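You operate a simulated robot arm through the tools that you are given. There is no shell and no other tool.

You run a simulated robot arm. Do the job below in one go: nothing can be reset, and whatever is moved stays where it is left.

TASK
Put three scoops from the sesame tub into the empty canister and shut its lid.
Fine: white scoop, back on its rest. Set down upright: white scoop.

Only the result counts: the job must be done as asked and must still hold three seconds after the hand-in. Knocking over, shifting, dropping, spilling or breaking anything else fails it. A push-on lid holds only when it is set on centred and level and pressed home; a screw cap is set on level and turned clockwise until tight.

THE ROBOT
A 7-joint arm with a two-finger parallel gripper, fixed in place. Base frame: the origin is at the foot of the arm, x ahead of it, y to its left, z up. Readings come in mm, degrees, newtons and seconds.
Its first joint turns from -166.0 to 166.0 degrees. Payload 1.57 kg.
The TCP is the grasp point between the finger pads, 30 mm short of the fingertips. In the tool frame z runs along the fingers and y along their closing line. The gripper opens to 80 mm. The fingers are 17 mm wide and 12 mm thick; the gripper's body (40 by 82 mm) begins 80 mm behind the TCP.
Orientation is told as [roll, pitch, yaw] about the base's x, y, z axes, in that order, counted from this pose: with the fingers straight down and closing along the base's y, the tool's x points along the base's -x, its y along +y and its z along -z.

THE INTERFACE
- The arm moves only by the tool move_arm. Its argument "series" is a list of rows, each a list of 3 entries, a list of its own where there are three numbers: the shift along the tool's x, y, z in units of 40 mm (1.0 is 40 mm), then the turn, a rotation vector about the tool's x, y, z in units of 4 degrees (1.0 is 4 degrees), then the gripper command, from -1 (shut) to 1 (fully open), values between in proportion. In form: [[[x, y, z], [rx, ry, rz], fingers], ...]. A call has 1 to 20 rows; each row shifts and turns the commanded pose from where the row before left it, along the tool's axes as they then stand. A call with a number of a shift or a turn outside -1 to 1 is refused whole. A row lasts 0.2 s, in which the tool goes at most 50 mm and 8.6 degrees; a call with a longer step from one row to the next is refused whole, and so is a gripper value outside its range. Where a pose cannot be reached the arm comes as near as it can. A force on the tool above 40 N (or 10 N above the force at the start of the call, whichever is more), or a blocked arm, ends the call early, and 0.2 s more pass. Each finger travels about 153 mm/s and halts on what it meets, pressing with about 43 N; the grip force reading is that of the motor and also rises with nothing between the fingers. The clock runs only during rows and for 0.2 s after the last one: add rows that do not move to give the fingers time. The reply holds the time, the measured pose of the TCP, the force on the tool along the base axes, the opening and the grip force, in the units named above and with some noise, with the torque about the TCP (base axes, N m) and any sound that the robot's microphone picked up, and new pictures: "pictures" is both (left out), scene, wrist or none.
- Cameras (640 x 400 px; columns grow to the right, rows downward): "scene" is fixed at [400.5, -499.1, 1790]; the picture's right is [1.00, -0.09, 0.00], its down [-0.04, -0.45, -0.89] and it looks along [0.08, 0.89, -0.45] (base axes); focal length 343 px, centre (320, 200). "wrist" rides on the gripper at [72, -7, -122] in the tool frame; the picture's right is [0.09, 1.00, 0.00], its down [-0.84, 0.08, -0.54] and it looks along [-0.54, 0.05, 0.84] (tool axes); focal length 238 px, centre (320, 200). There is no depth. A picture from a camera that has moved, and an enlarged one, comes with that camera's place and axes in the base frame and with its lens.
- close_up(camera, box): a new picture of the part [left, top, right, bottom] of that camera's present view, enlarged. The clock stands still meanwhile.
- hand_in(): hands the job in; it is judged then, once.

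Places have to be worked out from the pictures, the camera data and where the tool is seen. Open the gripper and draw the arm clear of the work before you hand the job in, unless the task says otherwise.

The tools are called after "Emit:" by a JSON object that holds its "method" and its "body". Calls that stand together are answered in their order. move_arm: Moves the arm, as the interface text tells. Its arguments: {"type":"object","properties":{"series":{"type":"array"},"pictures":{"type":"string","enum":["both","scene","wrist","none"]}},"required":["series"]} The other tools are called the same way: close_up (camera, box) takes an enlarged picture of a part of a camera's view; hand_in () hands the job in.

At the start:

```text
time: 0.0
tool_pos: [346.1, 302.3, 1548.7]
orientation: [0.0, -0.1, -0.1]
force: [0.1, -0.1, 0.0]
moment: [0.02, 0.03, -0.03]
grip_width: 80.2
finger_force: 0.0
```

scene: 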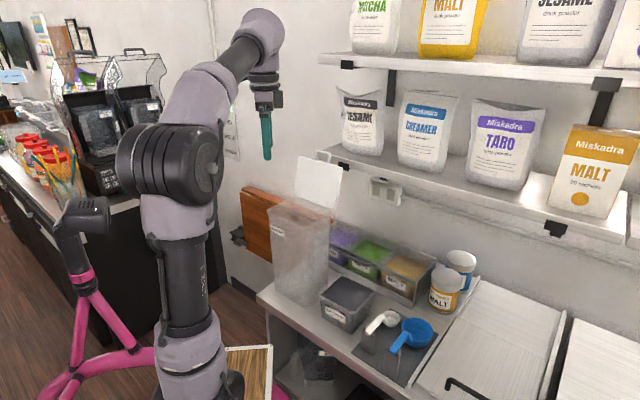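
wrist: 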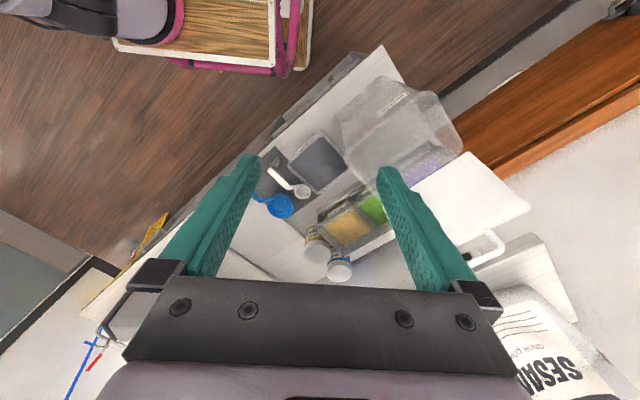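

I start by looking closely at the work area: the tubs, scoops and canisters near the centre of the scene picture.

Emit:
{"method": "close_up", "body": {"camera": "scene", "box": [250, 190, 490, 390]}}

Emit:
{"method": "close_up", "body": {"camera": "wrist", "box": [220, 80, 480, 290]}}

Emit:
{"method": "close_up", "body": {"camera": "scene", "box": [400, 240, 640, 400]}}

```text
2.00 times, centred on (370, 290) of scene
camera zoom: at [400.5, -499.1, 1790.0], right [1.0, -0.09, 0.0], down [-0.04, -0.45, -0.89], along [0.08, 0.89, -0.45], focal length 686 px, centre (220, 20)
```

zoom: 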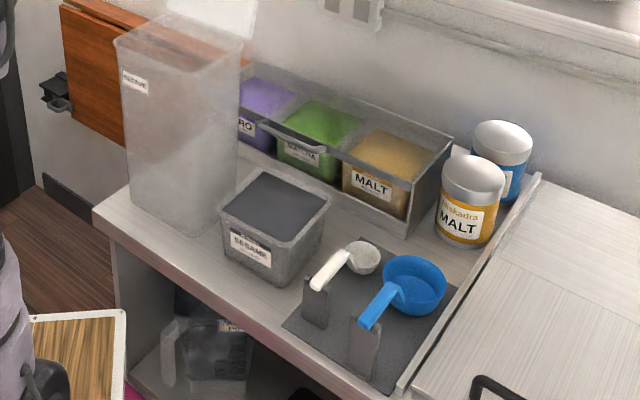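

```text
1.90 times, centred on (350, 185) of wrist
camera zoom: at [274.8, 296.5, 1671.8], right [-0.09, 1.0, 0.0], down [0.84, 0.08, 0.54], along [0.54, 0.05, -0.84], focal length 454 px, centre (263, 229)
```

zoom: 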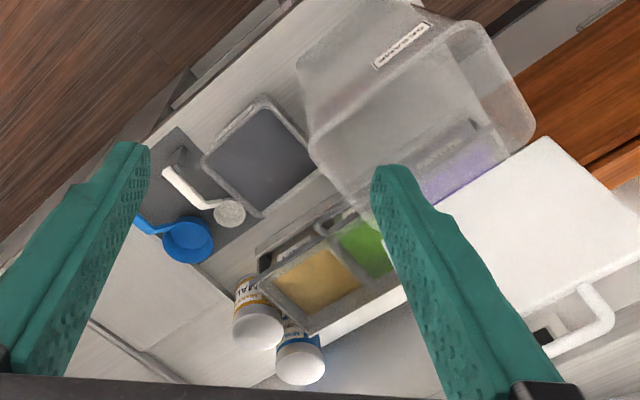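

```text
2.50 times, centred on (520, 320) of scene
camera zoom: at [400.5, -499.1, 1790.0], right [1.0, -0.09, 0.0], down [-0.04, -0.45, -0.89], along [0.08, 0.89, -0.45], focal length 858 px, centre (-180, -100)
```

zoom: 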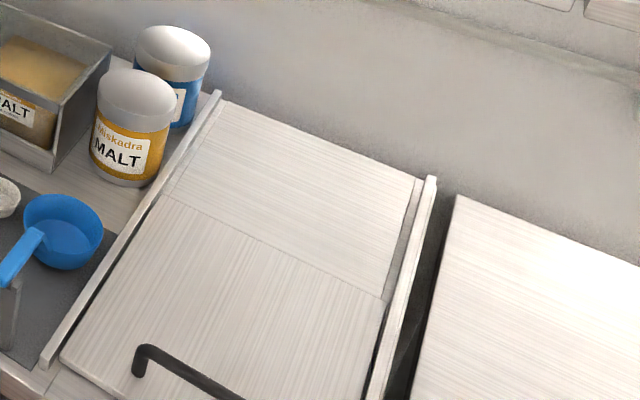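

The scoop, tub and open clear canister are visible; I need more detail on the canister, its lid and the scoop rest, so I enlarge those.

Emit:
{"method": "close_up", "body": {"camera": "scene", "box": [255, 145, 355, 310]}}

Emit:
{"method": "close_up", "body": {"camera": "scene", "box": [310, 260, 450, 390]}}

Emit:
{"method": "close_up", "body": {"camera": "wrist", "box": [320, 60, 540, 240]}}

Emit:
{"method": "close_up", "body": {"camera": "wrist", "box": [240, 120, 350, 220]}}

```text
2.42 times, centred on (305, 228) of scene
camera zoom: at [400.5, -499.1, 1790.0], right [1.0, -0.09, 0.0], down [-0.04, -0.45, -0.89], along [0.08, 0.89, -0.45], focal length 832 px, centre (356, 133)
```

zoom: 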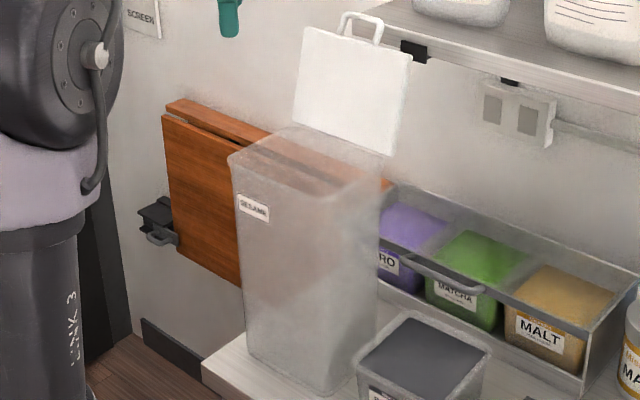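

```text
3.08 times, centred on (380, 325) of scene
camera zoom: at [400.5, -499.1, 1790.0], right [1.0, -0.09, 0.0], down [-0.04, -0.45, -0.89], along [0.08, 0.89, -0.45], focal length 1056 px, centre (135, -185)
```

zoom: 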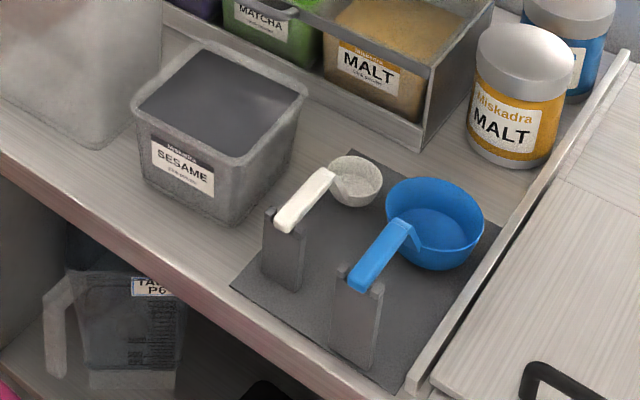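

```text
2.22 times, centred on (430, 150) of wrist
camera zoom: at [274.8, 296.5, 1671.8], right [-0.09, 1.0, 0.0], down [0.84, 0.08, 0.54], along [0.54, 0.05, -0.84], focal length 530 px, centre (76, 311)
```

zoom: 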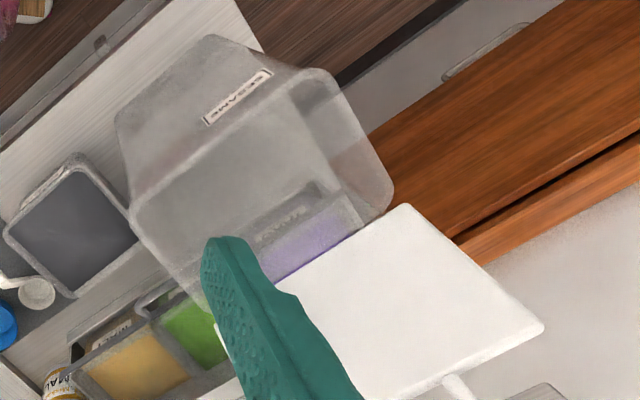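

```text
4.00 times, centred on (295, 170) of wrist
camera zoom: at [274.8, 296.5, 1671.8], right [-0.09, 1.0, 0.0], down [0.84, 0.08, 0.54], along [0.54, 0.05, -0.84], focal length 953 px, centre (420, 320)
```

zoom: 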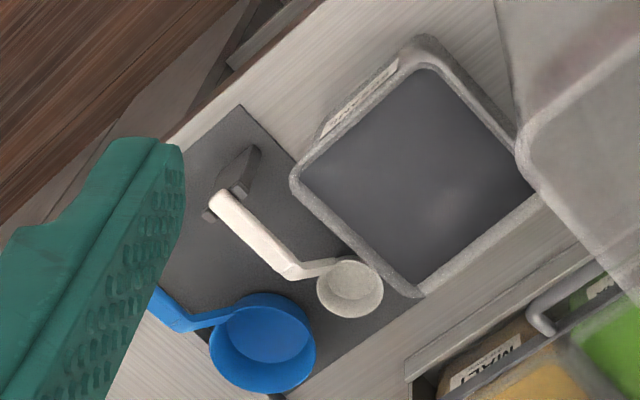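

The tub (≈130 mm square, rim z≈1047) centres near (563, 322), the white scoop's handle runs from about (593,173) to (655,230) at z≈1029, and the tall canister with its hinged lid is near (422,461), top about z 1256. I move to a higher vantage in front of the work, turned ~43° in yaw, to see everything more squarely.

Emit:
{"method": "move_arm", "body": {"series": [[[-0.67, -0.61, 0.4], [0, 0, 0], 1], [[-0.67, -0.61, 0.4], [0, 0, 0], 1], [[-0.67, -0.61, 0.4], [0, 0, 0], 1], [[-0.67, -0.61, 0.4], [0, 0, 0], 1], [[-0.67, -0.61, 0.4], [0, 0, 0], 1], [[0, 0, 0], [0, 0, -0.97], 1], [[0, 0, 0], [0, 0, -0.97], 1], [[0, 0, 0], [0, 0, -0.97], 1], [[0, 0, 0], [0, 0, -0.97], 1], [[0, 0, 0], [0, 0, -0.97], 1], [[0, 0, 0], [0, 0, -0.97], 1], [[0, 0, 0], [0, 0, -0.97], 1], [[0, 0, 0], [0, 0, -0.97], 1], [[0, 0, 0], [0, 0, -0.97], 1], [[0, 0, 0], [0, 0, -0.97], 1], [[0, 0, 0], [0, 0, -0.97], 1]], "pictures": "both"}}

```text
time: 3.4
tool_pos: [481.3, 180.3, 1469.2]
orientation: [0.0, 0.0, 42.7]
force: [0.5, 0.2, 0.5]
moment: [-0.02, 0.02, -0.01]
grip_width: 80.1
finger_force: 0.1
camera wrist: at [432.6, 127.4, 1591.3], right [-0.74, 0.67, 0.0], down [0.56, 0.62, 0.54], along [0.36, 0.4, -0.84], focal length 238 px, centre (320, 200)
```

scene: 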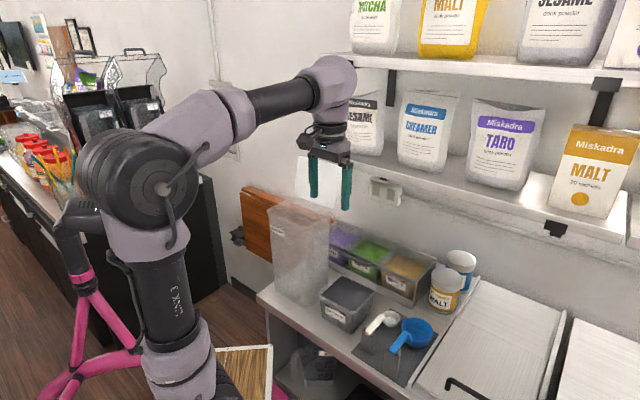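
wrist: 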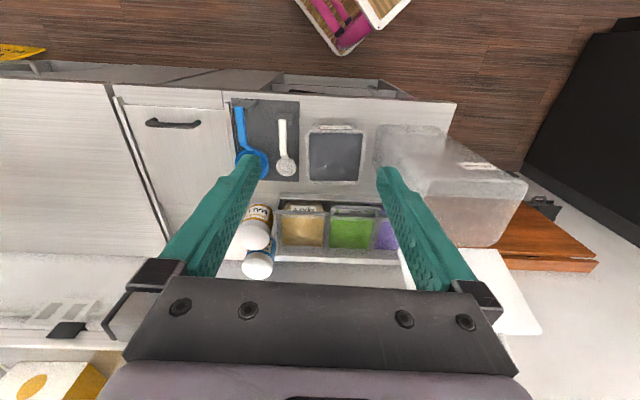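

The view is now almost aligned with the counter. I enlarge the scoop/tub area and the canister to refine positions.

Emit:
{"method": "close_up", "body": {"camera": "wrist", "box": [220, 80, 380, 200]}}

Emit:
{"method": "close_up", "body": {"camera": "wrist", "box": [360, 90, 560, 350]}}

Emit:
{"method": "close_up", "body": {"camera": "scene", "box": [255, 145, 365, 310]}}

```text
3.33 times, centred on (300, 140) of wrist
camera zoom: at [432.6, 127.4, 1591.3], right [-0.74, 0.67, 0.0], down [0.56, 0.62, 0.54], along [0.36, 0.4, -0.84], focal length 794 px, centre (387, 400)
```

zoom: 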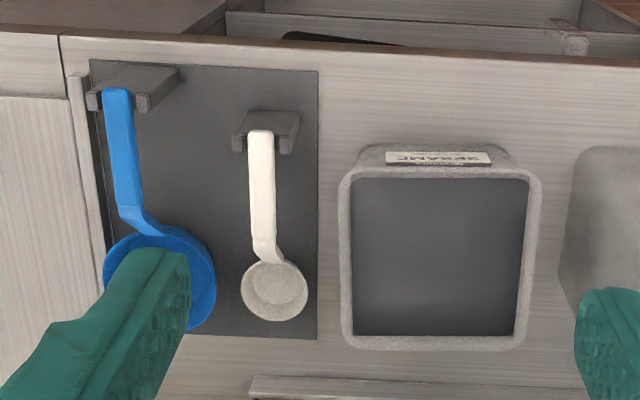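

```text
1.54 times, centred on (460, 220) of wrist
camera zoom: at [432.6, 127.4, 1591.3], right [-0.74, 0.67, 0.0], down [0.56, 0.62, 0.54], along [0.36, 0.4, -0.84], focal length 367 px, centre (105, 169)
```

zoom: 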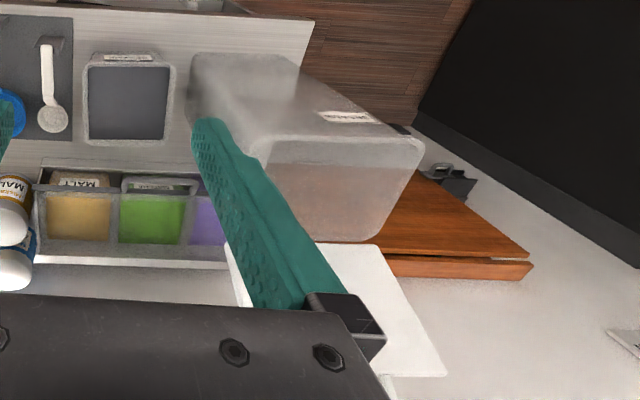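

```text
2.42 times, centred on (310, 228) of scene
camera zoom: at [400.5, -499.1, 1790.0], right [1.0, -0.09, 0.0], down [-0.04, -0.45, -0.89], along [0.08, 0.89, -0.45], focal length 832 px, centre (344, 133)
```

zoom: 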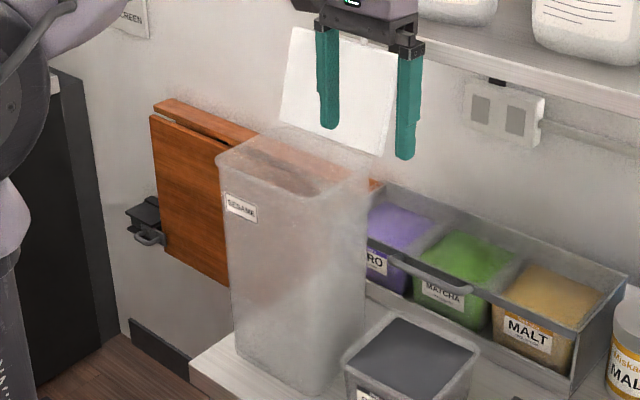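

Everything on the counter is aligned to a 45° heading: the white scoop lies along it with the handle at z≈1029 and bowl near (698,277); the tub centre is near (561,327). I shift left along the counter to look at the canister and lid squarely.

Emit:
{"method": "move_arm", "body": {"series": [[[0, 0.9, -0.2], [0, 0, 0], 1], [[0, 0.9, -0.2], [0, 0, 0], 1], [[0, 0.9, -0.2], [0, 0, 0], 1], [[0, 0.9, -0.2], [0, 0, 0], 1], [[0, 0.9, -0.2], [0, 0, 0], 1], [[0, 0.9, -0.2], [0, 0, 0], 1], [[0, 0.75, -0.2], [0, 0, 0], 1], [[0, 0, 0], [0, 0, -0.575], 1], [[0, 0, 0], [0, 0, 0], 1]], "pictures": "both"}}

```text
time: 5.4
tool_pos: [316.6, 362.1, 1524.3]
orientation: [0.0, 0.0, 45.1]
force: [-0.3, 0.1, -1.0]
moment: [0.0, -0.03, -0.02]
grip_width: 80.0
finger_force: 0.0
camera wrist: at [270.0, 307.2, 1647.6], right [-0.77, 0.64, 0.0], down [0.54, 0.65, 0.54], along [0.35, 0.42, -0.84], focal length 238 px, centre (320, 200)
```

scene: 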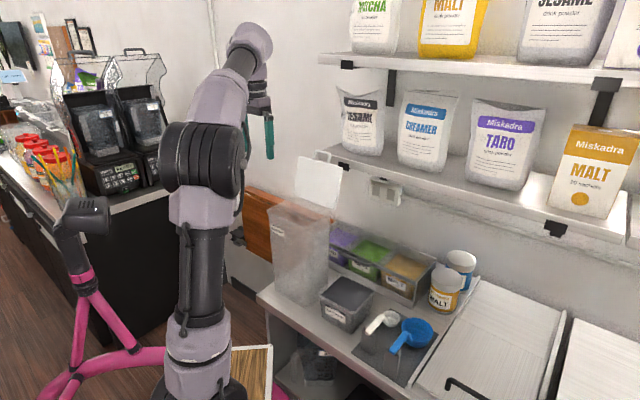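
wrist: 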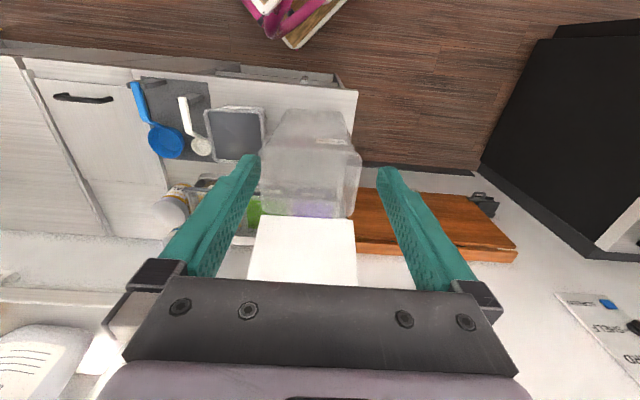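

The canister and its open lid are now centred between the fingers; I enlarge them.

Emit:
{"method": "close_up", "body": {"camera": "wrist", "box": [230, 90, 390, 290]}}

Emit:
{"method": "close_up", "body": {"camera": "wrist", "box": [0, 200, 240, 400]}}

Emit:
{"method": "close_up", "body": {"camera": "scene", "box": [260, 145, 350, 310]}}

```text
2.00 times, centred on (310, 190) of wrist
camera zoom: at [270.0, 307.2, 1647.6], right [-0.77, 0.64, 0.0], down [0.54, 0.65, 0.54], along [0.35, 0.42, -0.84], focal length 477 px, centre (340, 220)
```

zoom: 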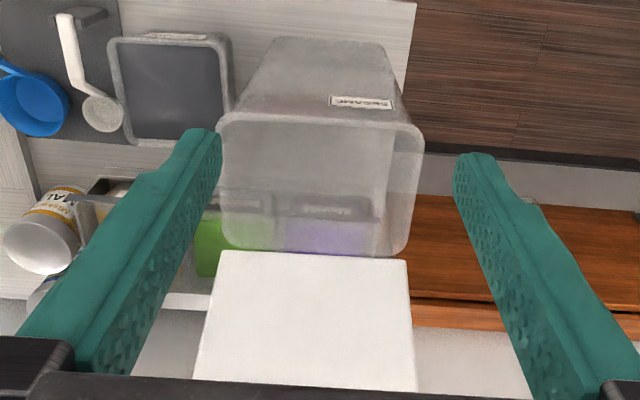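

```text
2.00 times, centred on (120, 300) of wrist
camera zoom: at [270.0, 307.2, 1647.6], right [-0.77, 0.64, 0.0], down [0.54, 0.65, 0.54], along [0.35, 0.42, -0.84], focal length 477 px, centre (720, 0)
```

zoom: 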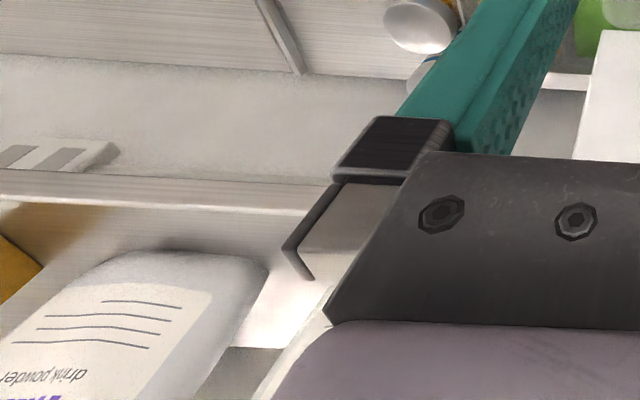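

```text
2.42 times, centred on (305, 228) of scene
camera zoom: at [400.5, -499.1, 1790.0], right [1.0, -0.09, 0.0], down [-0.04, -0.45, -0.89], along [0.08, 0.89, -0.45], focal length 832 px, centre (356, 133)
```

zoom: 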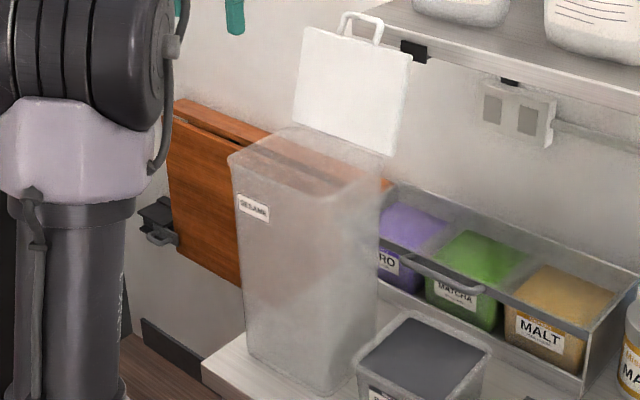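

Label triangulation puts the canister's front face at about 554 mm along the 45° heading with the rim near z≈1277; I check the shelf's edge position so the arm stays clear of it.

Emit:
{"method": "close_up", "body": {"camera": "scene", "box": [290, 120, 490, 245]}}

Emit:
{"method": "close_up", "body": {"camera": "scene", "box": [340, 290, 400, 350]}}

```text
3.20 times, centred on (390, 182) of scene
camera zoom: at [400.5, -499.1, 1790.0], right [1.0, -0.09, 0.0], down [-0.04, -0.45, -0.89], along [0.08, 0.89, -0.45], focal length 1098 px, centre (96, 256)
```

zoom: 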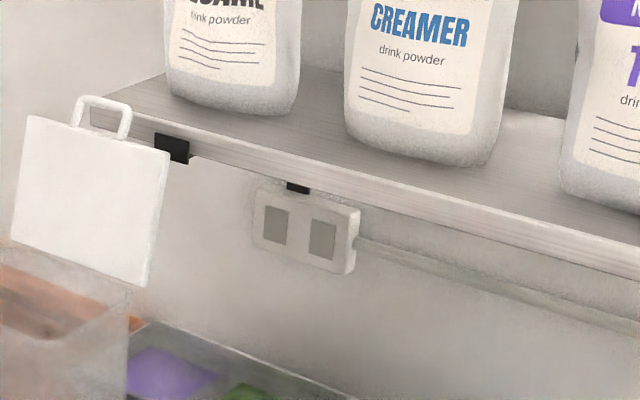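

```text
6.67 times, centred on (370, 320) of scene
camera zoom: at [400.5, -499.1, 1790.0], right [1.0, -0.09, 0.0], down [-0.04, -0.45, -0.89], along [0.08, 0.89, -0.45], focal length 2288 px, centre (-13, -600)
```

zoom: 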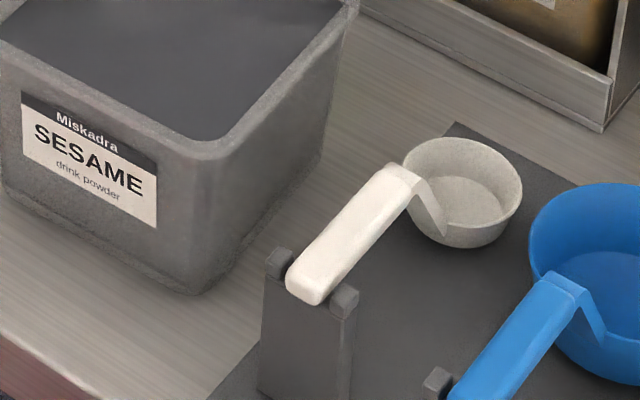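

The shelf front sits at ≈870 mm along the 45° heading and z≈1355, safely behind the lid (lid leans back, top edge ≈729 mm, z≈1402). Before grasping, I test in free space whether the arm can roll the tool sideways far enough for pouring.

Emit:
{"method": "move_arm", "body": {"series": [[[-0.5, -0.7, 0], [0, 0, 0], 1], [[-0.5, -0.7, 0], [0, 0, 0], 1], [[0, 0, 0], [-1, 0, 0], 1], [[0, 0, 0], [-1, 0, 0], 1], [[0, 0, 0], [-1, 0, 0], 1], [[0, 0, 0], [-1, 0, 0], 1], [[0, 0, 0], [-1, 0, 0], 1], [[0, 0, 0], [-1, 0, 0], 1], [[0, 0, 0], [-1, 0, 0], 1], [[0, 0, 0], [-1, 0, 0], 1], [[0, 0, 0], [-1, 0, 0], 1], [[0, 0, 0], [-1, 0, 0], 1], [[0, 0, 0], [-1, 0, 0], 1], [[0, 0, 0], [-1, 0, 0], 1], [[0, 0, 0], [-1, 0, 0], 1], [[0, 0, 0], [-1, 0, 0], 1], [[0, 0, 0], [-1, 0, 0], 1]], "pictures": "both"}}

```text
time: 9.0
tool_pos: [381.9, 350.5, 1525.5]
orientation: [60.2, 0.0, 44.9]
force: [-1.0, -0.5, -0.2]
moment: [-0.01, 0.0, 0.0]
grip_width: 80.2
finger_force: 0.0
camera wrist: at [407.6, 222.5, 1580.9], right [-0.42, 0.29, 0.86], down [0.9, 0.29, 0.34], along [-0.15, 0.91, -0.38], focal length 238 px, centre (320, 200)
```

scene: 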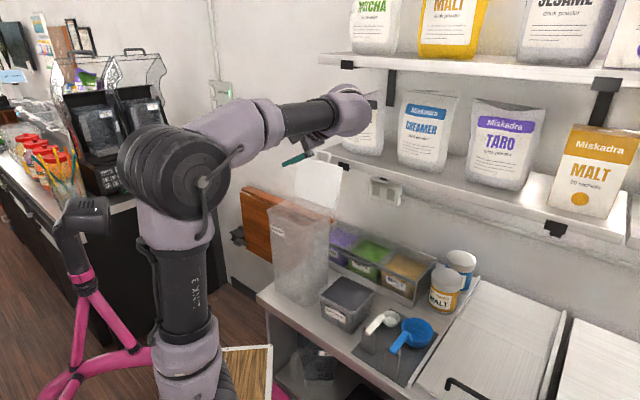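
wrist: 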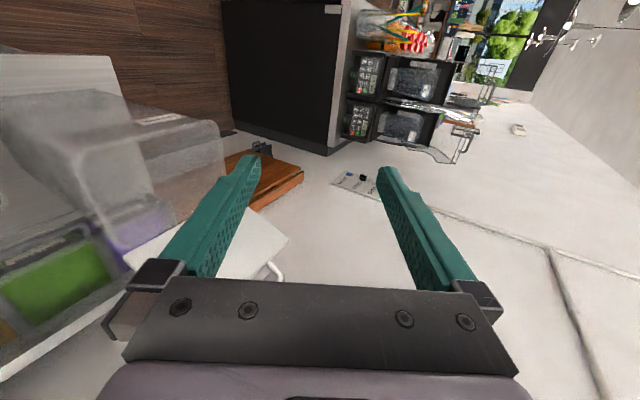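

The roll of 60° works cleanly. I continue to about 124° to confirm the full pour angle is reachable.

Emit:
{"method": "move_arm", "body": {"series": [[[0, 0, 0], [-1, 0, 0], 1], [[0, 0, 0], [-1, 0, 0], 1], [[0, 0, 0], [-1, 0, 0], 1], [[0, 0, 0], [-1, 0, 0], 1], [[0, 0, 0], [-1, 0, 0], 1], [[0, 0, 0], [-1, 0, 0], 1], [[0, 0, 0], [-1, 0, 0], 1], [[0, 0, 0], [-1, 0, 0], 1], [[0, 0, 0], [-1, 0, 0], 1], [[0, 0, 0], [-1, 0, 0], 1], [[0, 0, 0], [-1, 0, 0], 1], [[0, 0, 0], [-1, 0, 0], 1], [[0, 0, 0], [-1, 0, 0], 1], [[0, 0, 0], [-1, 0, 0], 1], [[0, 0, 0], [-1, 0, 0], 1], [[0, 0, 0], [-1, 0, 0], 1], [[0, 0, 0], [0, 0, 0], 1]], "pictures": "scene"}}

```text
time: 12.6
tool_pos: [381.8, 350.9, 1524.9]
orientation: [124.0, 0.1, 45.0]
force: [-0.3, 0.0, -0.2]
moment: [0.05, 0.02, 0.0]
grip_width: 80.0
finger_force: 0.1
```

scene: 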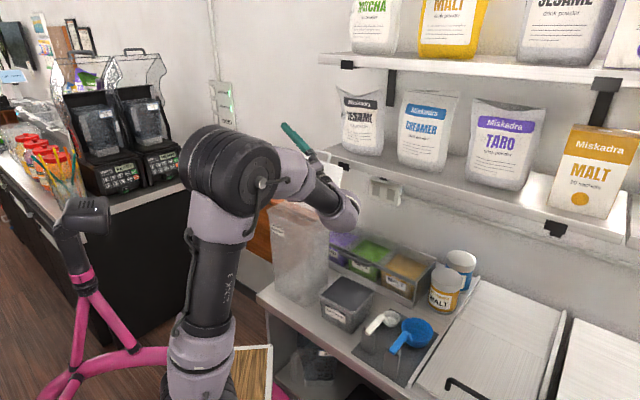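

The full 124° pour roll is reachable. I rotate back to tool-down.

Emit:
{"method": "move_arm", "body": {"series": [[[0, 0, 0], [1, 0, 0], 1], [[0, 0, 0], [1, 0, 0], 1], [[0, 0, 0], [1, 0, 0], 1], [[0, 0, 0], [1, 0, 0], 1], [[0, 0, 0], [1, 0, 0], 1], [[0, 0, 0], [1, 0, 0], 1], [[0, 0, 0], [1, 0, 0], 1], [[0, 0, 0], [1, 0, 0], 1], [[0, 0, 0], [1, 0, 0], 1], [[0, 0, 0], [1, 0, 0], 1], [[0, 0, 0], [1, 0, 0], 1], [[0, 0, 0], [1, 0, 0], 1], [[0, 0, 0], [1, 0, 0], 1], [[0, 0, 0], [1, 0, 0], 1], [[0, 0, 0], [1, 0, 0], 1], [[0, 0, 0], [1, 0, 0], 1], [[0, 0, 0], [1, 0, 0], 1], [[0, 0, 0], [1, 0, 0], 1], [[0, 0, 0], [1, 0, 0], 1], [[0, 0, 0], [1, 0, 0], 1]], "pictures": "none"}}

Emit:
{"method": "move_arm", "body": {"series": [[[0, 0, 0], [1, 0, 0], 1], [[0, 0, 0], [1, 0, 0], 1], [[0, 0, 0], [1, 0, 0], 1], [[0, 0, 0], [1, 0, 0], 1], [[0, 0, 0], [1, 0, 0], 1], [[0, 0, 0], [1, 0, 0], 1], [[0, 0, 0], [1, 0, 0], 1], [[0, 0, 0], [1, 0, 0], 1], [[0, 0, 0], [1, 0, 0], 1], [[0, 0, 0], [1, 0, 0], 1], [[0, 0, 0], [1, 0, 0], 1], [[0, -0.95, 0.5], [0, 0, 0], 1], [[0, -0.95, 0.5], [0, 0, 0], 1], [[0, -0.95, 0.5], [0, 0, 0], 1], [[0, -0.95, 0.5], [0, 0, 0], 1], [[0, -0.95, 0.5], [0, 0, 0], 1], [[0, -0.95, 0.5], [0, 0, 0], 1], [[0, -0.95, 0.5], [0, 0, 0], 1], [[0, 0, 0], [0, 0, 0], 1]], "pictures": "both"}}

```text
time: 16.8
tool_pos: [382.2, 349.4, 1524.0]
orientation: [43.9, 0.0, 44.9]
force: [0.2, -0.2, 0.3]
moment: [0.03, 0.01, -0.01]
grip_width: 80.1
finger_force: 0.0
```

```text
time: 20.8
tool_pos: [569.7, 161.8, 1385.4]
orientation: [-0.1, 0.0, 45.0]
force: [-0.3, 0.5, 0.6]
moment: [0.0, -0.03, 0.01]
grip_width: 80.0
finger_force: 0.1
camera wrist: at [523.3, 107.1, 1507.8], right [-0.77, 0.64, 0.0], down [0.54, 0.65, 0.54], along [0.35, 0.42, -0.84], focal length 238 px, centre (320, 200)
```

scene: 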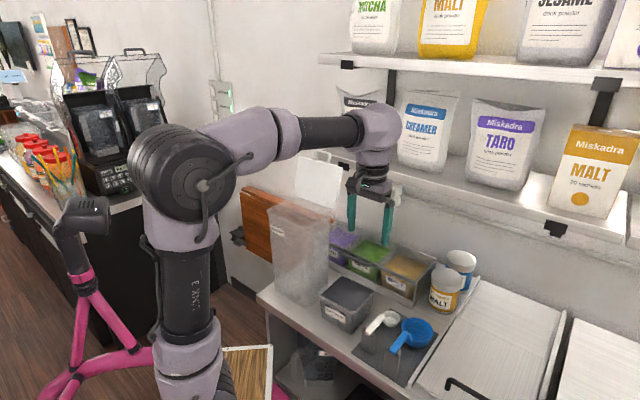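
wrist: 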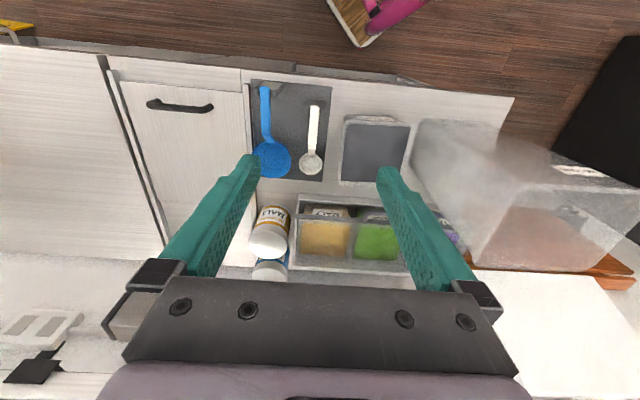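

I'm now above the scoop area, tool down. I enlarge the scoop and tub to refine the handle location and powder level.

Emit:
{"method": "close_up", "body": {"camera": "wrist", "box": [245, 75, 335, 185]}}

Emit:
{"method": "close_up", "body": {"camera": "wrist", "box": [325, 100, 425, 200]}}

```text
3.64 times, centred on (290, 130) of wrist
camera zoom: at [523.3, 107.1, 1507.8], right [-0.77, 0.64, 0.0], down [0.54, 0.65, 0.54], along [0.35, 0.42, -0.84], focal length 867 px, centre (429, 454)
```

zoom: 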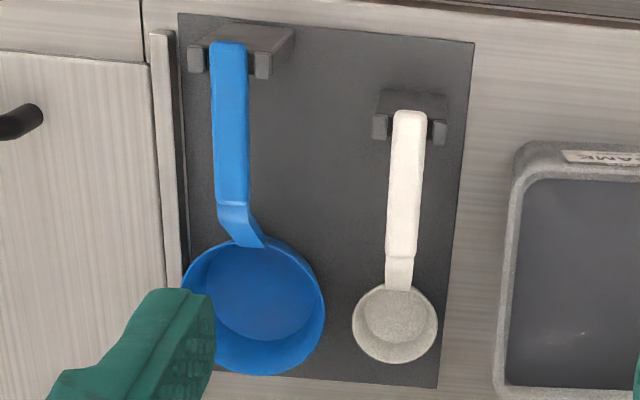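

```text
4.00 times, centred on (375, 150) of wrist
camera zoom: at [523.3, 107.1, 1507.8], right [-0.77, 0.64, 0.0], down [0.54, 0.65, 0.54], along [0.35, 0.42, -0.84], focal length 953 px, centre (100, 400)
```

zoom: 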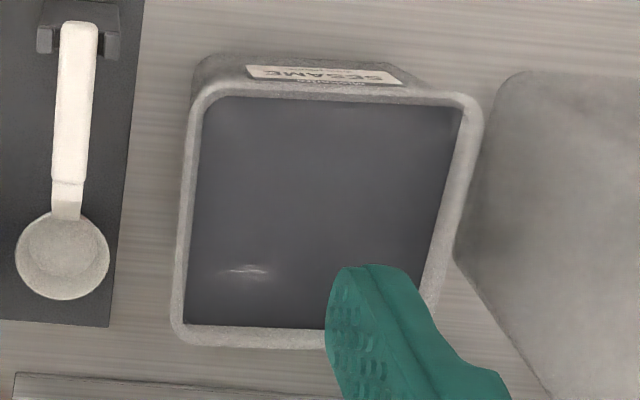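

The white handle is centred at heading ≈595 mm (mid-handle), lateral −295.5 mm, top z≈1029; powder in the tub looks to be near z≈1034. I half-close the fingers to clear the tub and go to a pre-grasp pose about 80 mm above the handle.

Emit:
{"method": "move_arm", "body": {"series": [[[-0.243, -0.022, 0.86], [0, 0, -0.1], 0.2], [[-0.243, -0.022, 0.86], [0, 0, -0.1], 0.2], [[-0.243, -0.022, 0.86], [0, 0, 0], 0.2], [[-0.243, -0.022, 0.86], [0, 0, 0], 0.2], [[-0.243, -0.022, 0.86], [0, 0, 0], 0.2], [[-0.243, -0.022, 0.86], [0, 0, 0], 0.2], [[-0.243, -0.022, 0.86], [0, 0, 0], 0.2], [[-0.243, -0.022, 0.86], [0, 0, 0], 0.2], [[0, 0, 0], [0, 0, 0], 0.2]], "pictures": "both"}}

```text
time: 22.8
tool_pos: [626.3, 212.3, 1109.8]
orientation: [0.0, 0.0, 45.8]
force: [0.1, 0.5, 0.0]
moment: [-0.02, -0.03, 0.0]
grip_width: 48.1
finger_force: 0.1
camera wrist: at [581.8, 157.0, 1231.9], right [-0.78, 0.63, 0.0], down [0.53, 0.65, 0.54], along [0.34, 0.42, -0.84], focal length 238 px, centre (320, 200)
```

scene: 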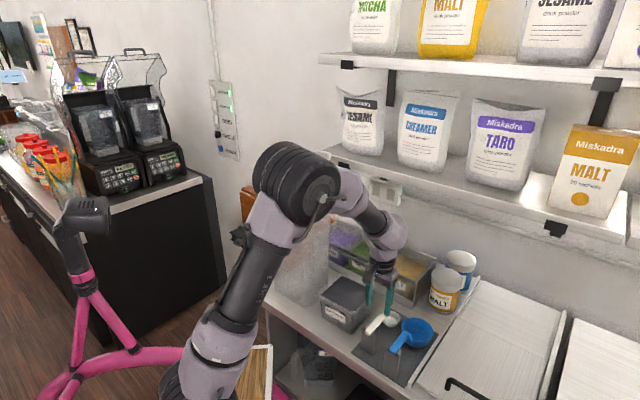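
wrist: 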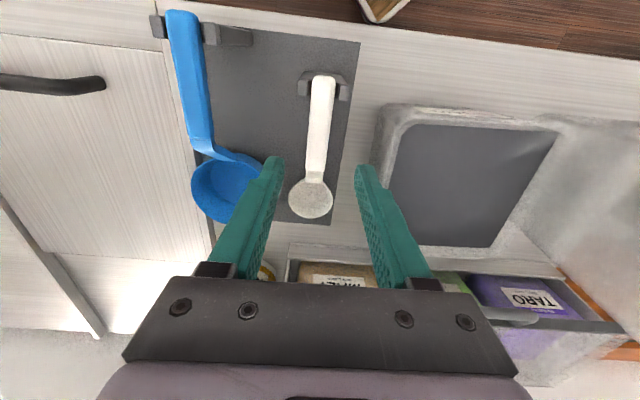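

The handle sits centred between the fingers, needing about −2.7 mm sideways and ~1° more yaw. I correct, descend to z≈1027 and close on the handle.

Emit:
{"method": "move_arm", "body": {"series": [[[-0.02, -0.067, 0.4], [0, 0, -0.25], 0.2], [[0, 0, 0.5], [0, 0, 0], 0.2], [[0, 0, 0.5], [0, 0, 0], 0.2], [[0, 0, 0.4], [0, 0, 0], 0.2], [[0, 0, 0.27], [0, 0, 0], 0.2], [[0, 0, 0], [0, 0, 0], 0.2]], "pictures": "both"}}

```text
time: 24.2
tool_pos: [632.9, 210.7, 1027.0]
orientation: [0.1, 0.0, 46.8]
force: [0.3, 0.3, -0.4]
moment: [0.02, -0.02, -0.01]
grip_width: 47.9
finger_force: 0.0
camera wrist: at [586.9, 155.2, 1149.9], right [-0.79, 0.61, 0.0], down [0.52, 0.66, 0.54], along [0.33, 0.43, -0.84], focal length 238 px, centre (320, 200)
```

scene: 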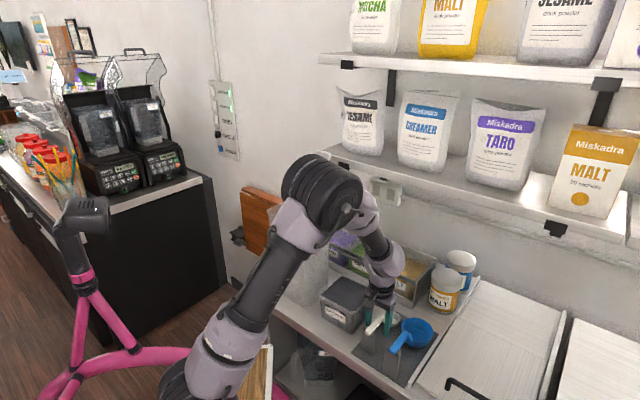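
wrist: 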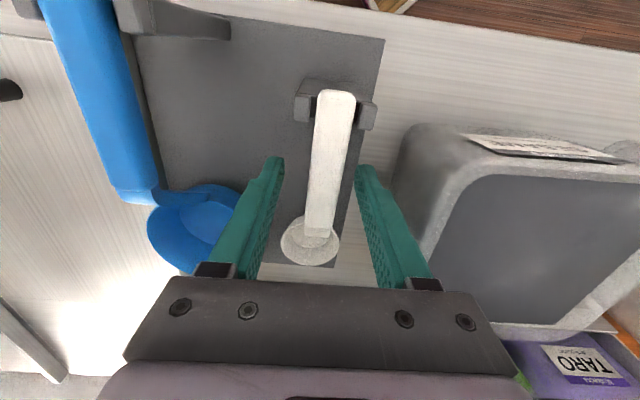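

The fingers straddle the handle, but the handle seems ~3 mm toward the +y finger; I check with an enlargement before closing.

Emit:
{"method": "close_up", "body": {"camera": "wrist", "box": [250, 80, 400, 280]}}

Emit:
{"method": "close_up", "body": {"camera": "scene", "box": [340, 270, 430, 360]}}

```text
2.00 times, centred on (325, 180) of wrist
camera zoom: at [586.9, 155.2, 1149.9], right [-0.79, 0.61, 0.0], down [0.52, 0.66, 0.54], along [0.33, 0.43, -0.84], focal length 477 px, centre (310, 240)
```

zoom: 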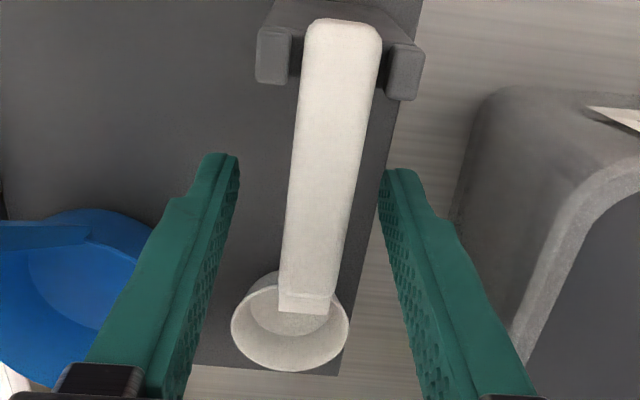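

```text
4.44 times, centred on (385, 315) of scene
camera zoom: at [400.5, -499.1, 1790.0], right [1.0, -0.09, 0.0], down [-0.04, -0.45, -0.89], along [0.08, 0.89, -0.45], focal length 1525 px, centre (31, -311)
```

zoom: 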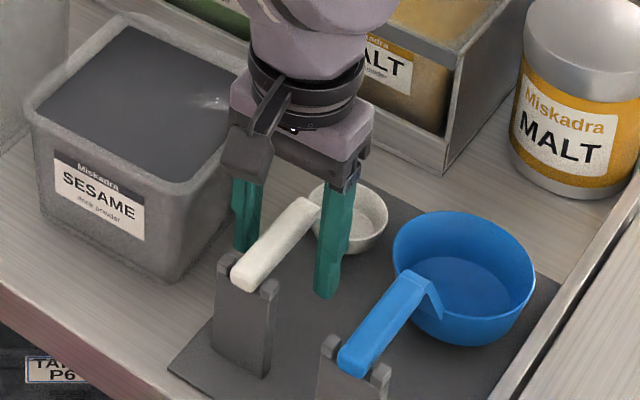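

The handle is only ~1.3 mm off-centre and well aligned; I correct it and close the gripper on it.

Emit:
{"method": "move_arm", "body": {"series": [[[0, 0.033, 0], [0, 0, 0], 0.2], [[0, 0, 0], [0, 0, 0], -0.3], [[0, 0, 0], [0, 0, 0], -0.5], [[0, 0, 0], [0, 0, 0], -1], [[0, 0, 0], [0, 0, 0], -1], [[0, 0, 0], [0, 0, 0], -1]], "pictures": "both"}}

```text
time: 25.6
tool_pos: [631.0, 213.0, 1027.5]
orientation: [0.0, 0.0, 46.7]
force: [0.5, 0.1, 0.8]
moment: [0.0, 0.02, -0.03]
grip_width: 17.1
finger_force: 32.5
camera wrist: at [586.4, 156.0, 1149.9], right [-0.79, 0.61, 0.0], down [0.52, 0.66, 0.54], along [0.33, 0.43, -0.84], focal length 238 px, centre (320, 200)
```

scene: 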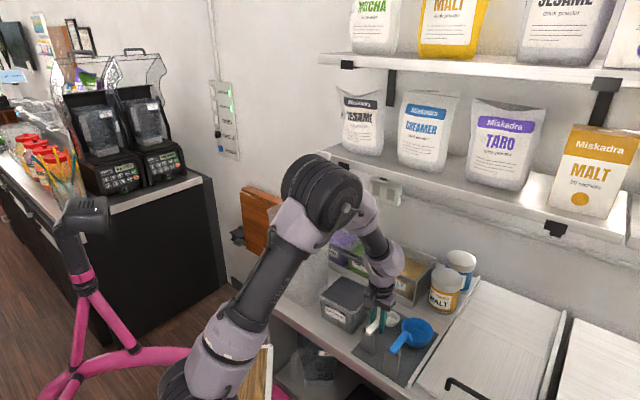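
wrist: 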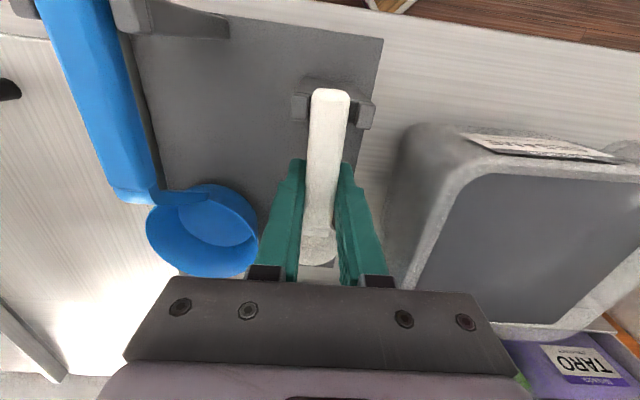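

The handle is held at 17.1 mm width. I lift straight up slowly and check that the scoop comes along level.

Emit:
{"method": "move_arm", "body": {"series": [[[0, 0, -0.25], [0, 0, 0], -1], [[0, 0, -0.5], [0, 0, 0], -1], [[0, 0, -0.75], [0, 0, 0], -1], [[0, 0, -1], [0, 0, 0], -1], [[0, 0, -1], [0, 0, 0], -1], [[0, 0, -0.5], [0, 0, 0], -1], [[0, 0, 0], [0, 0, 0], -1]], "pictures": "both"}}

Emit:
{"method": "close_up", "body": {"camera": "scene", "box": [320, 210, 440, 350]}}

```text
time: 27.2
tool_pos: [631.7, 212.4, 1189.5]
orientation: [0.0, 0.0, 46.5]
force: [0.7, 0.8, -0.8]
moment: [-0.01, -0.01, -0.01]
grip_width: 16.8
finger_force: 31.8
camera wrist: at [587.6, 154.9, 1311.5], right [-0.79, 0.62, 0.0], down [0.52, 0.66, 0.54], along [0.33, 0.43, -0.84], focal length 238 px, centre (320, 200)
```

scene: 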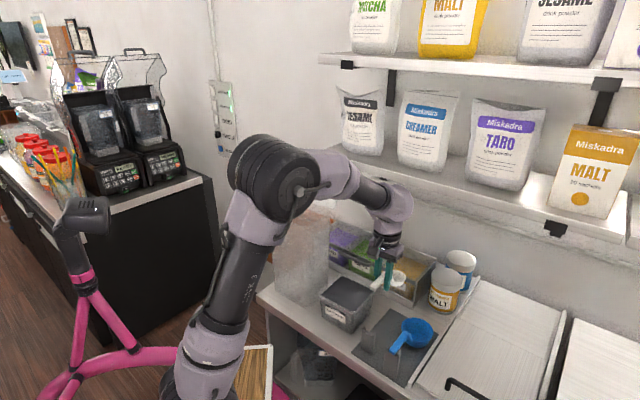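
wrist: 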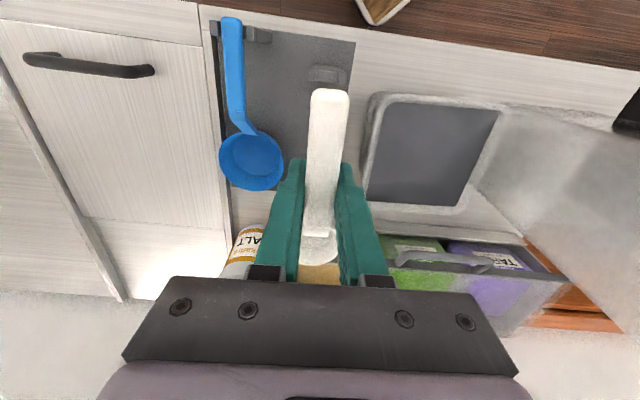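

```text
2.86 times, centred on (380, 280) of scene
camera zoom: at [400.5, -499.1, 1790.0], right [1.0, -0.09, 0.0], down [-0.04, -0.45, -0.89], along [0.08, 0.89, -0.45], focal length 980 px, centre (149, -29)
```

zoom: 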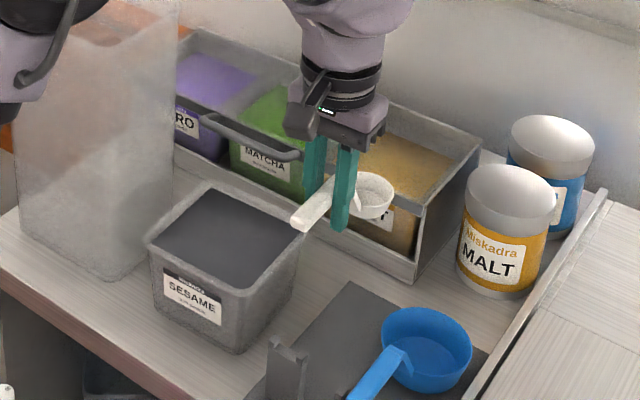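

The scoop is lifted, level and held well. I carry it sideways to above the tub (bowl over the tub's centre), staying high.

Emit:
{"method": "move_arm", "body": {"series": [[[0.15, 0.4, 0], [0, 0, 0], -1], [[0.3, 0.7, 0], [0, 0, 0], -1], [[0.3, 0.7, 0], [0, 0, 0], -1], [[0.3, 0.7, 0], [0, 0, 0], -1], [[0.28, 0.5, 0], [0, 0, 0], -1], [[0, 0.25, 0], [0, 0, 0], -1], [[0, 0, 0], [0, 0, 0], -1]], "pictures": "both"}}

Emit:
{"method": "close_up", "body": {"camera": "scene", "box": [290, 210, 430, 350]}}

```text
time: 28.8
tool_pos: [500.0, 262.4, 1187.9]
orientation: [-0.1, 0.0, 46.6]
force: [0.0, -0.1, 0.3]
moment: [0.01, 0.02, -0.01]
grip_width: 16.8
finger_force: 32.0
camera wrist: at [455.8, 206.3, 1310.4], right [-0.79, 0.62, 0.0], down [0.52, 0.66, 0.54], along [0.33, 0.43, -0.84], focal length 238 px, centre (320, 200)
```

scene: 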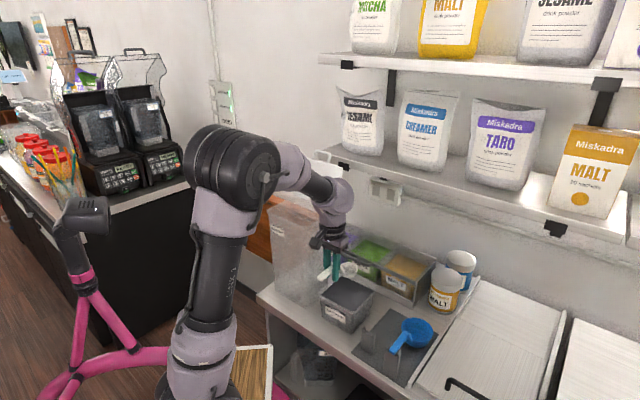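
wrist: 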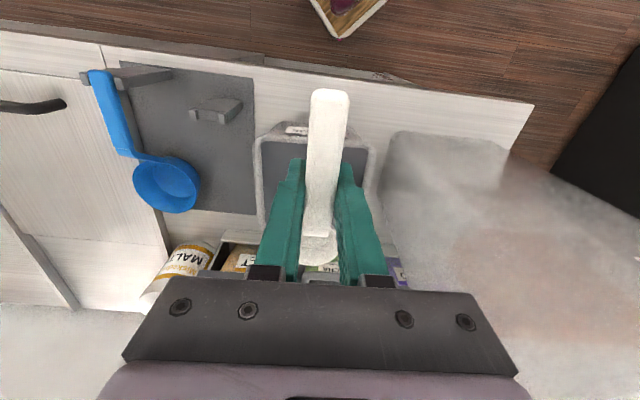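

```text
2.86 times, centred on (360, 280) of scene
camera zoom: at [400.5, -499.1, 1790.0], right [1.0, -0.09, 0.0], down [-0.04, -0.45, -0.89], along [0.08, 0.89, -0.45], focal length 980 px, centre (206, -29)
```

zoom: 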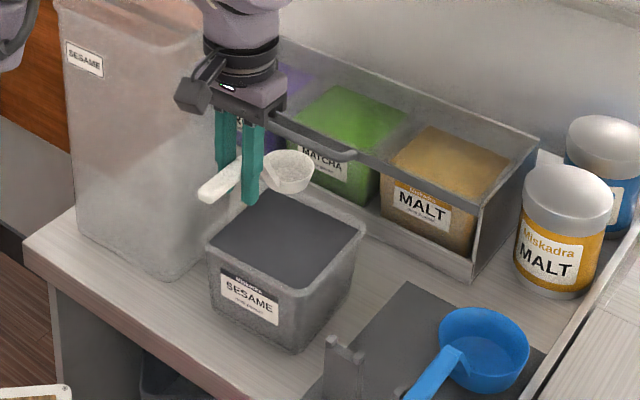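

The bowl is centred over the tub. I move 20 mm forward, tilt the nose down 30°, and lower to just above the powder to check clearances.

Emit:
{"method": "move_arm", "body": {"series": [[[-0.5, 0, 0], [0, 0, 0], -1], [[0, 0, 0], [0, 0.9375, 0], -1], [[0, 0, 0], [0, 0.9375, 0], -1], [[0, 0, 0], [0, 0.9375, 0], -1], [[0, 0, 0], [0, 0.9375, 0], -1], [[0, 0, 0], [0, 0.9375, 0], -1], [[0, 0, 0], [0, 0.9375, 0], -1], [[0, 0, 0], [0, 0.9375, 0], -1], [[0, 0, 0], [0, 0.9375, 0], -1], [[-0.23, 0, 0.4], [0, 0, 0], -1], [[-0.23, 0, 0.4], [0, 0, 0], -1], [[0, 0, 0], [0, 0, 0], -1]], "pictures": "both"}}

Emit:
{"method": "close_up", "body": {"camera": "scene", "box": [300, 220, 400, 340]}}

Emit:
{"method": "close_up", "body": {"camera": "wrist", "box": [230, 80, 410, 290]}}

```text
time: 31.4
tool_pos: [514.3, 276.9, 1150.5]
orientation: [0.0, 29.9, 46.8]
force: [0.6, -0.2, 0.4]
moment: [0.03, 0.02, 0.01]
grip_width: 16.9
finger_force: 32.2
camera wrist: at [517.1, 271.7, 1292.5], right [-0.78, 0.62, 0.05], down [0.63, 0.78, 0.05], along [0.0, 0.07, -1.0], focal length 238 px, centre (320, 200)
```

scene: 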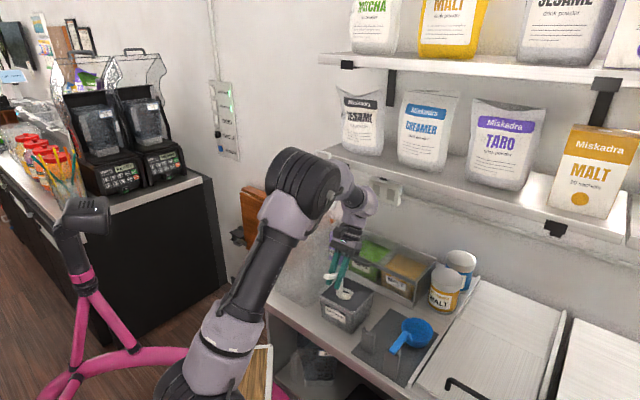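
wrist: 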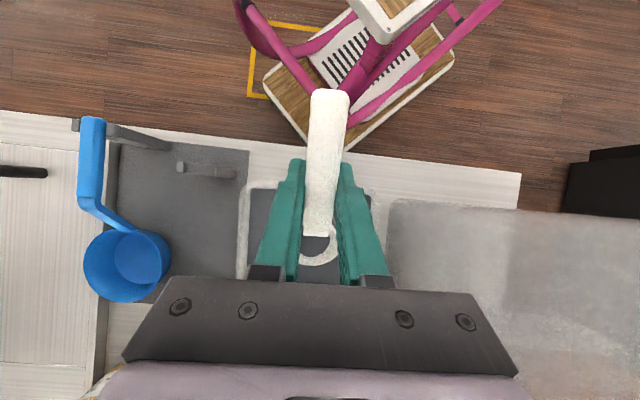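

```text
3.33 times, centred on (350, 280) of scene
camera zoom: at [400.5, -499.1, 1790.0], right [1.0, -0.09, 0.0], down [-0.04, -0.45, -0.89], along [0.08, 0.89, -0.45], focal length 1144 px, centre (220, -67)
```

zoom: 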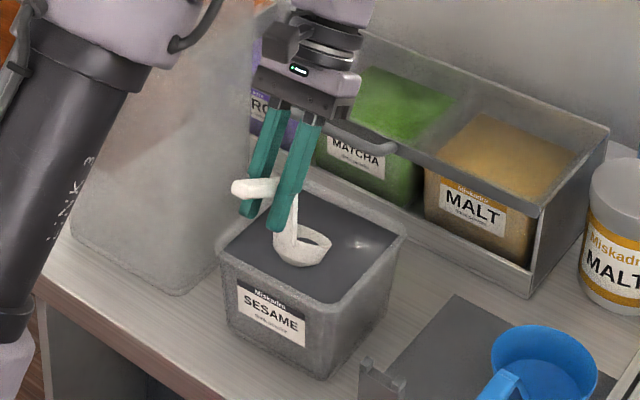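

```text
1.90 times, centred on (320, 185) of wrist
camera zoom: at [517.1, 271.7, 1292.5], right [-0.78, 0.62, 0.05], down [0.63, 0.78, 0.05], along [0.0, 0.07, -1.0], focal length 454 px, centre (320, 229)
```

zoom: 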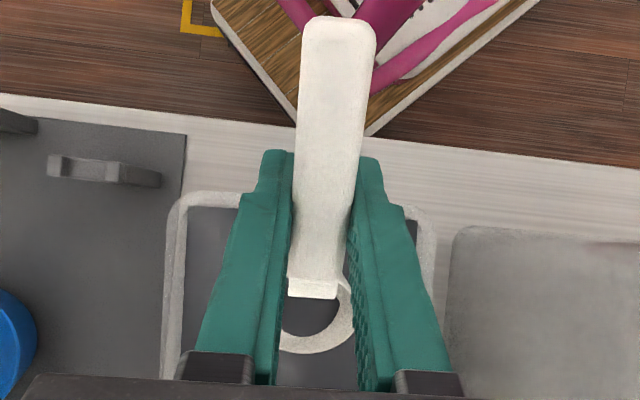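

The tilted bowl is entering the powder cleanly, clear of the walls. I lower another 32 mm to bury the lip.

Emit:
{"method": "move_arm", "body": {"series": [[[-0.133, 0, 0.231], [0, 0, 0], -1], [[-0.133, 0, 0.231], [0, 0, 0], -1], [[-0.133, 0, 0.231], [0, 0, 0], -1], [[0, 0, 0], [0, 0, 0], -1]], "pictures": "both"}}

Emit:
{"method": "close_up", "body": {"camera": "scene", "box": [300, 220, 400, 340]}}

Emit:
{"method": "close_up", "body": {"camera": "wrist", "box": [230, 80, 410, 290]}}

```text
time: 32.4
tool_pos: [512.7, 276.0, 1119.1]
orientation: [-0.1, 30.0, 46.7]
force: [-0.8, 0.3, -0.6]
moment: [-0.01, 0.0, -0.01]
grip_width: 17.5
finger_force: 32.3
camera wrist: at [517.9, 271.0, 1261.1], right [-0.78, 0.62, 0.05], down [0.63, 0.78, 0.05], along [0.0, 0.07, -1.0], focal length 238 px, centre (320, 200)
```

scene: 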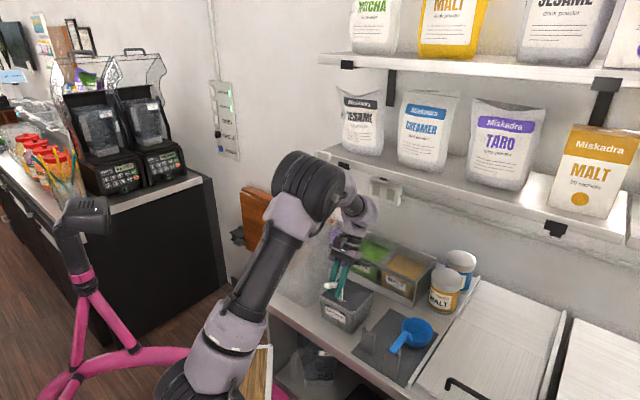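
wrist: 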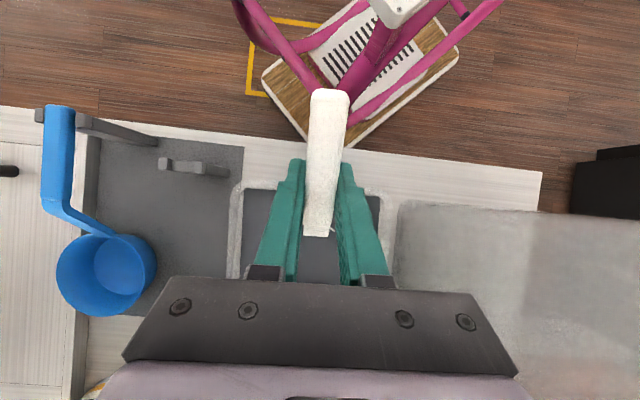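

```text
3.33 times, centred on (350, 280) of scene
camera zoom: at [400.5, -499.1, 1790.0], right [1.0, -0.09, 0.0], down [-0.04, -0.45, -0.89], along [0.08, 0.89, -0.45], focal length 1144 px, centre (220, -67)
```

zoom: 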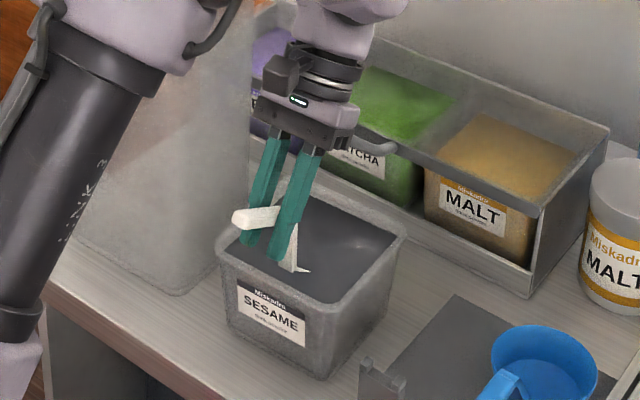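

```text
1.90 times, centred on (320, 185) of wrist
camera zoom: at [517.9, 271.0, 1261.1], right [-0.78, 0.62, 0.05], down [0.63, 0.78, 0.05], along [0.0, 0.07, -1.0], focal length 454 px, centre (320, 229)
```

zoom: 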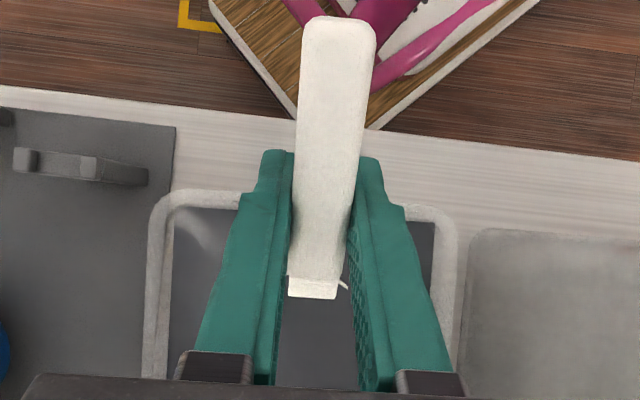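

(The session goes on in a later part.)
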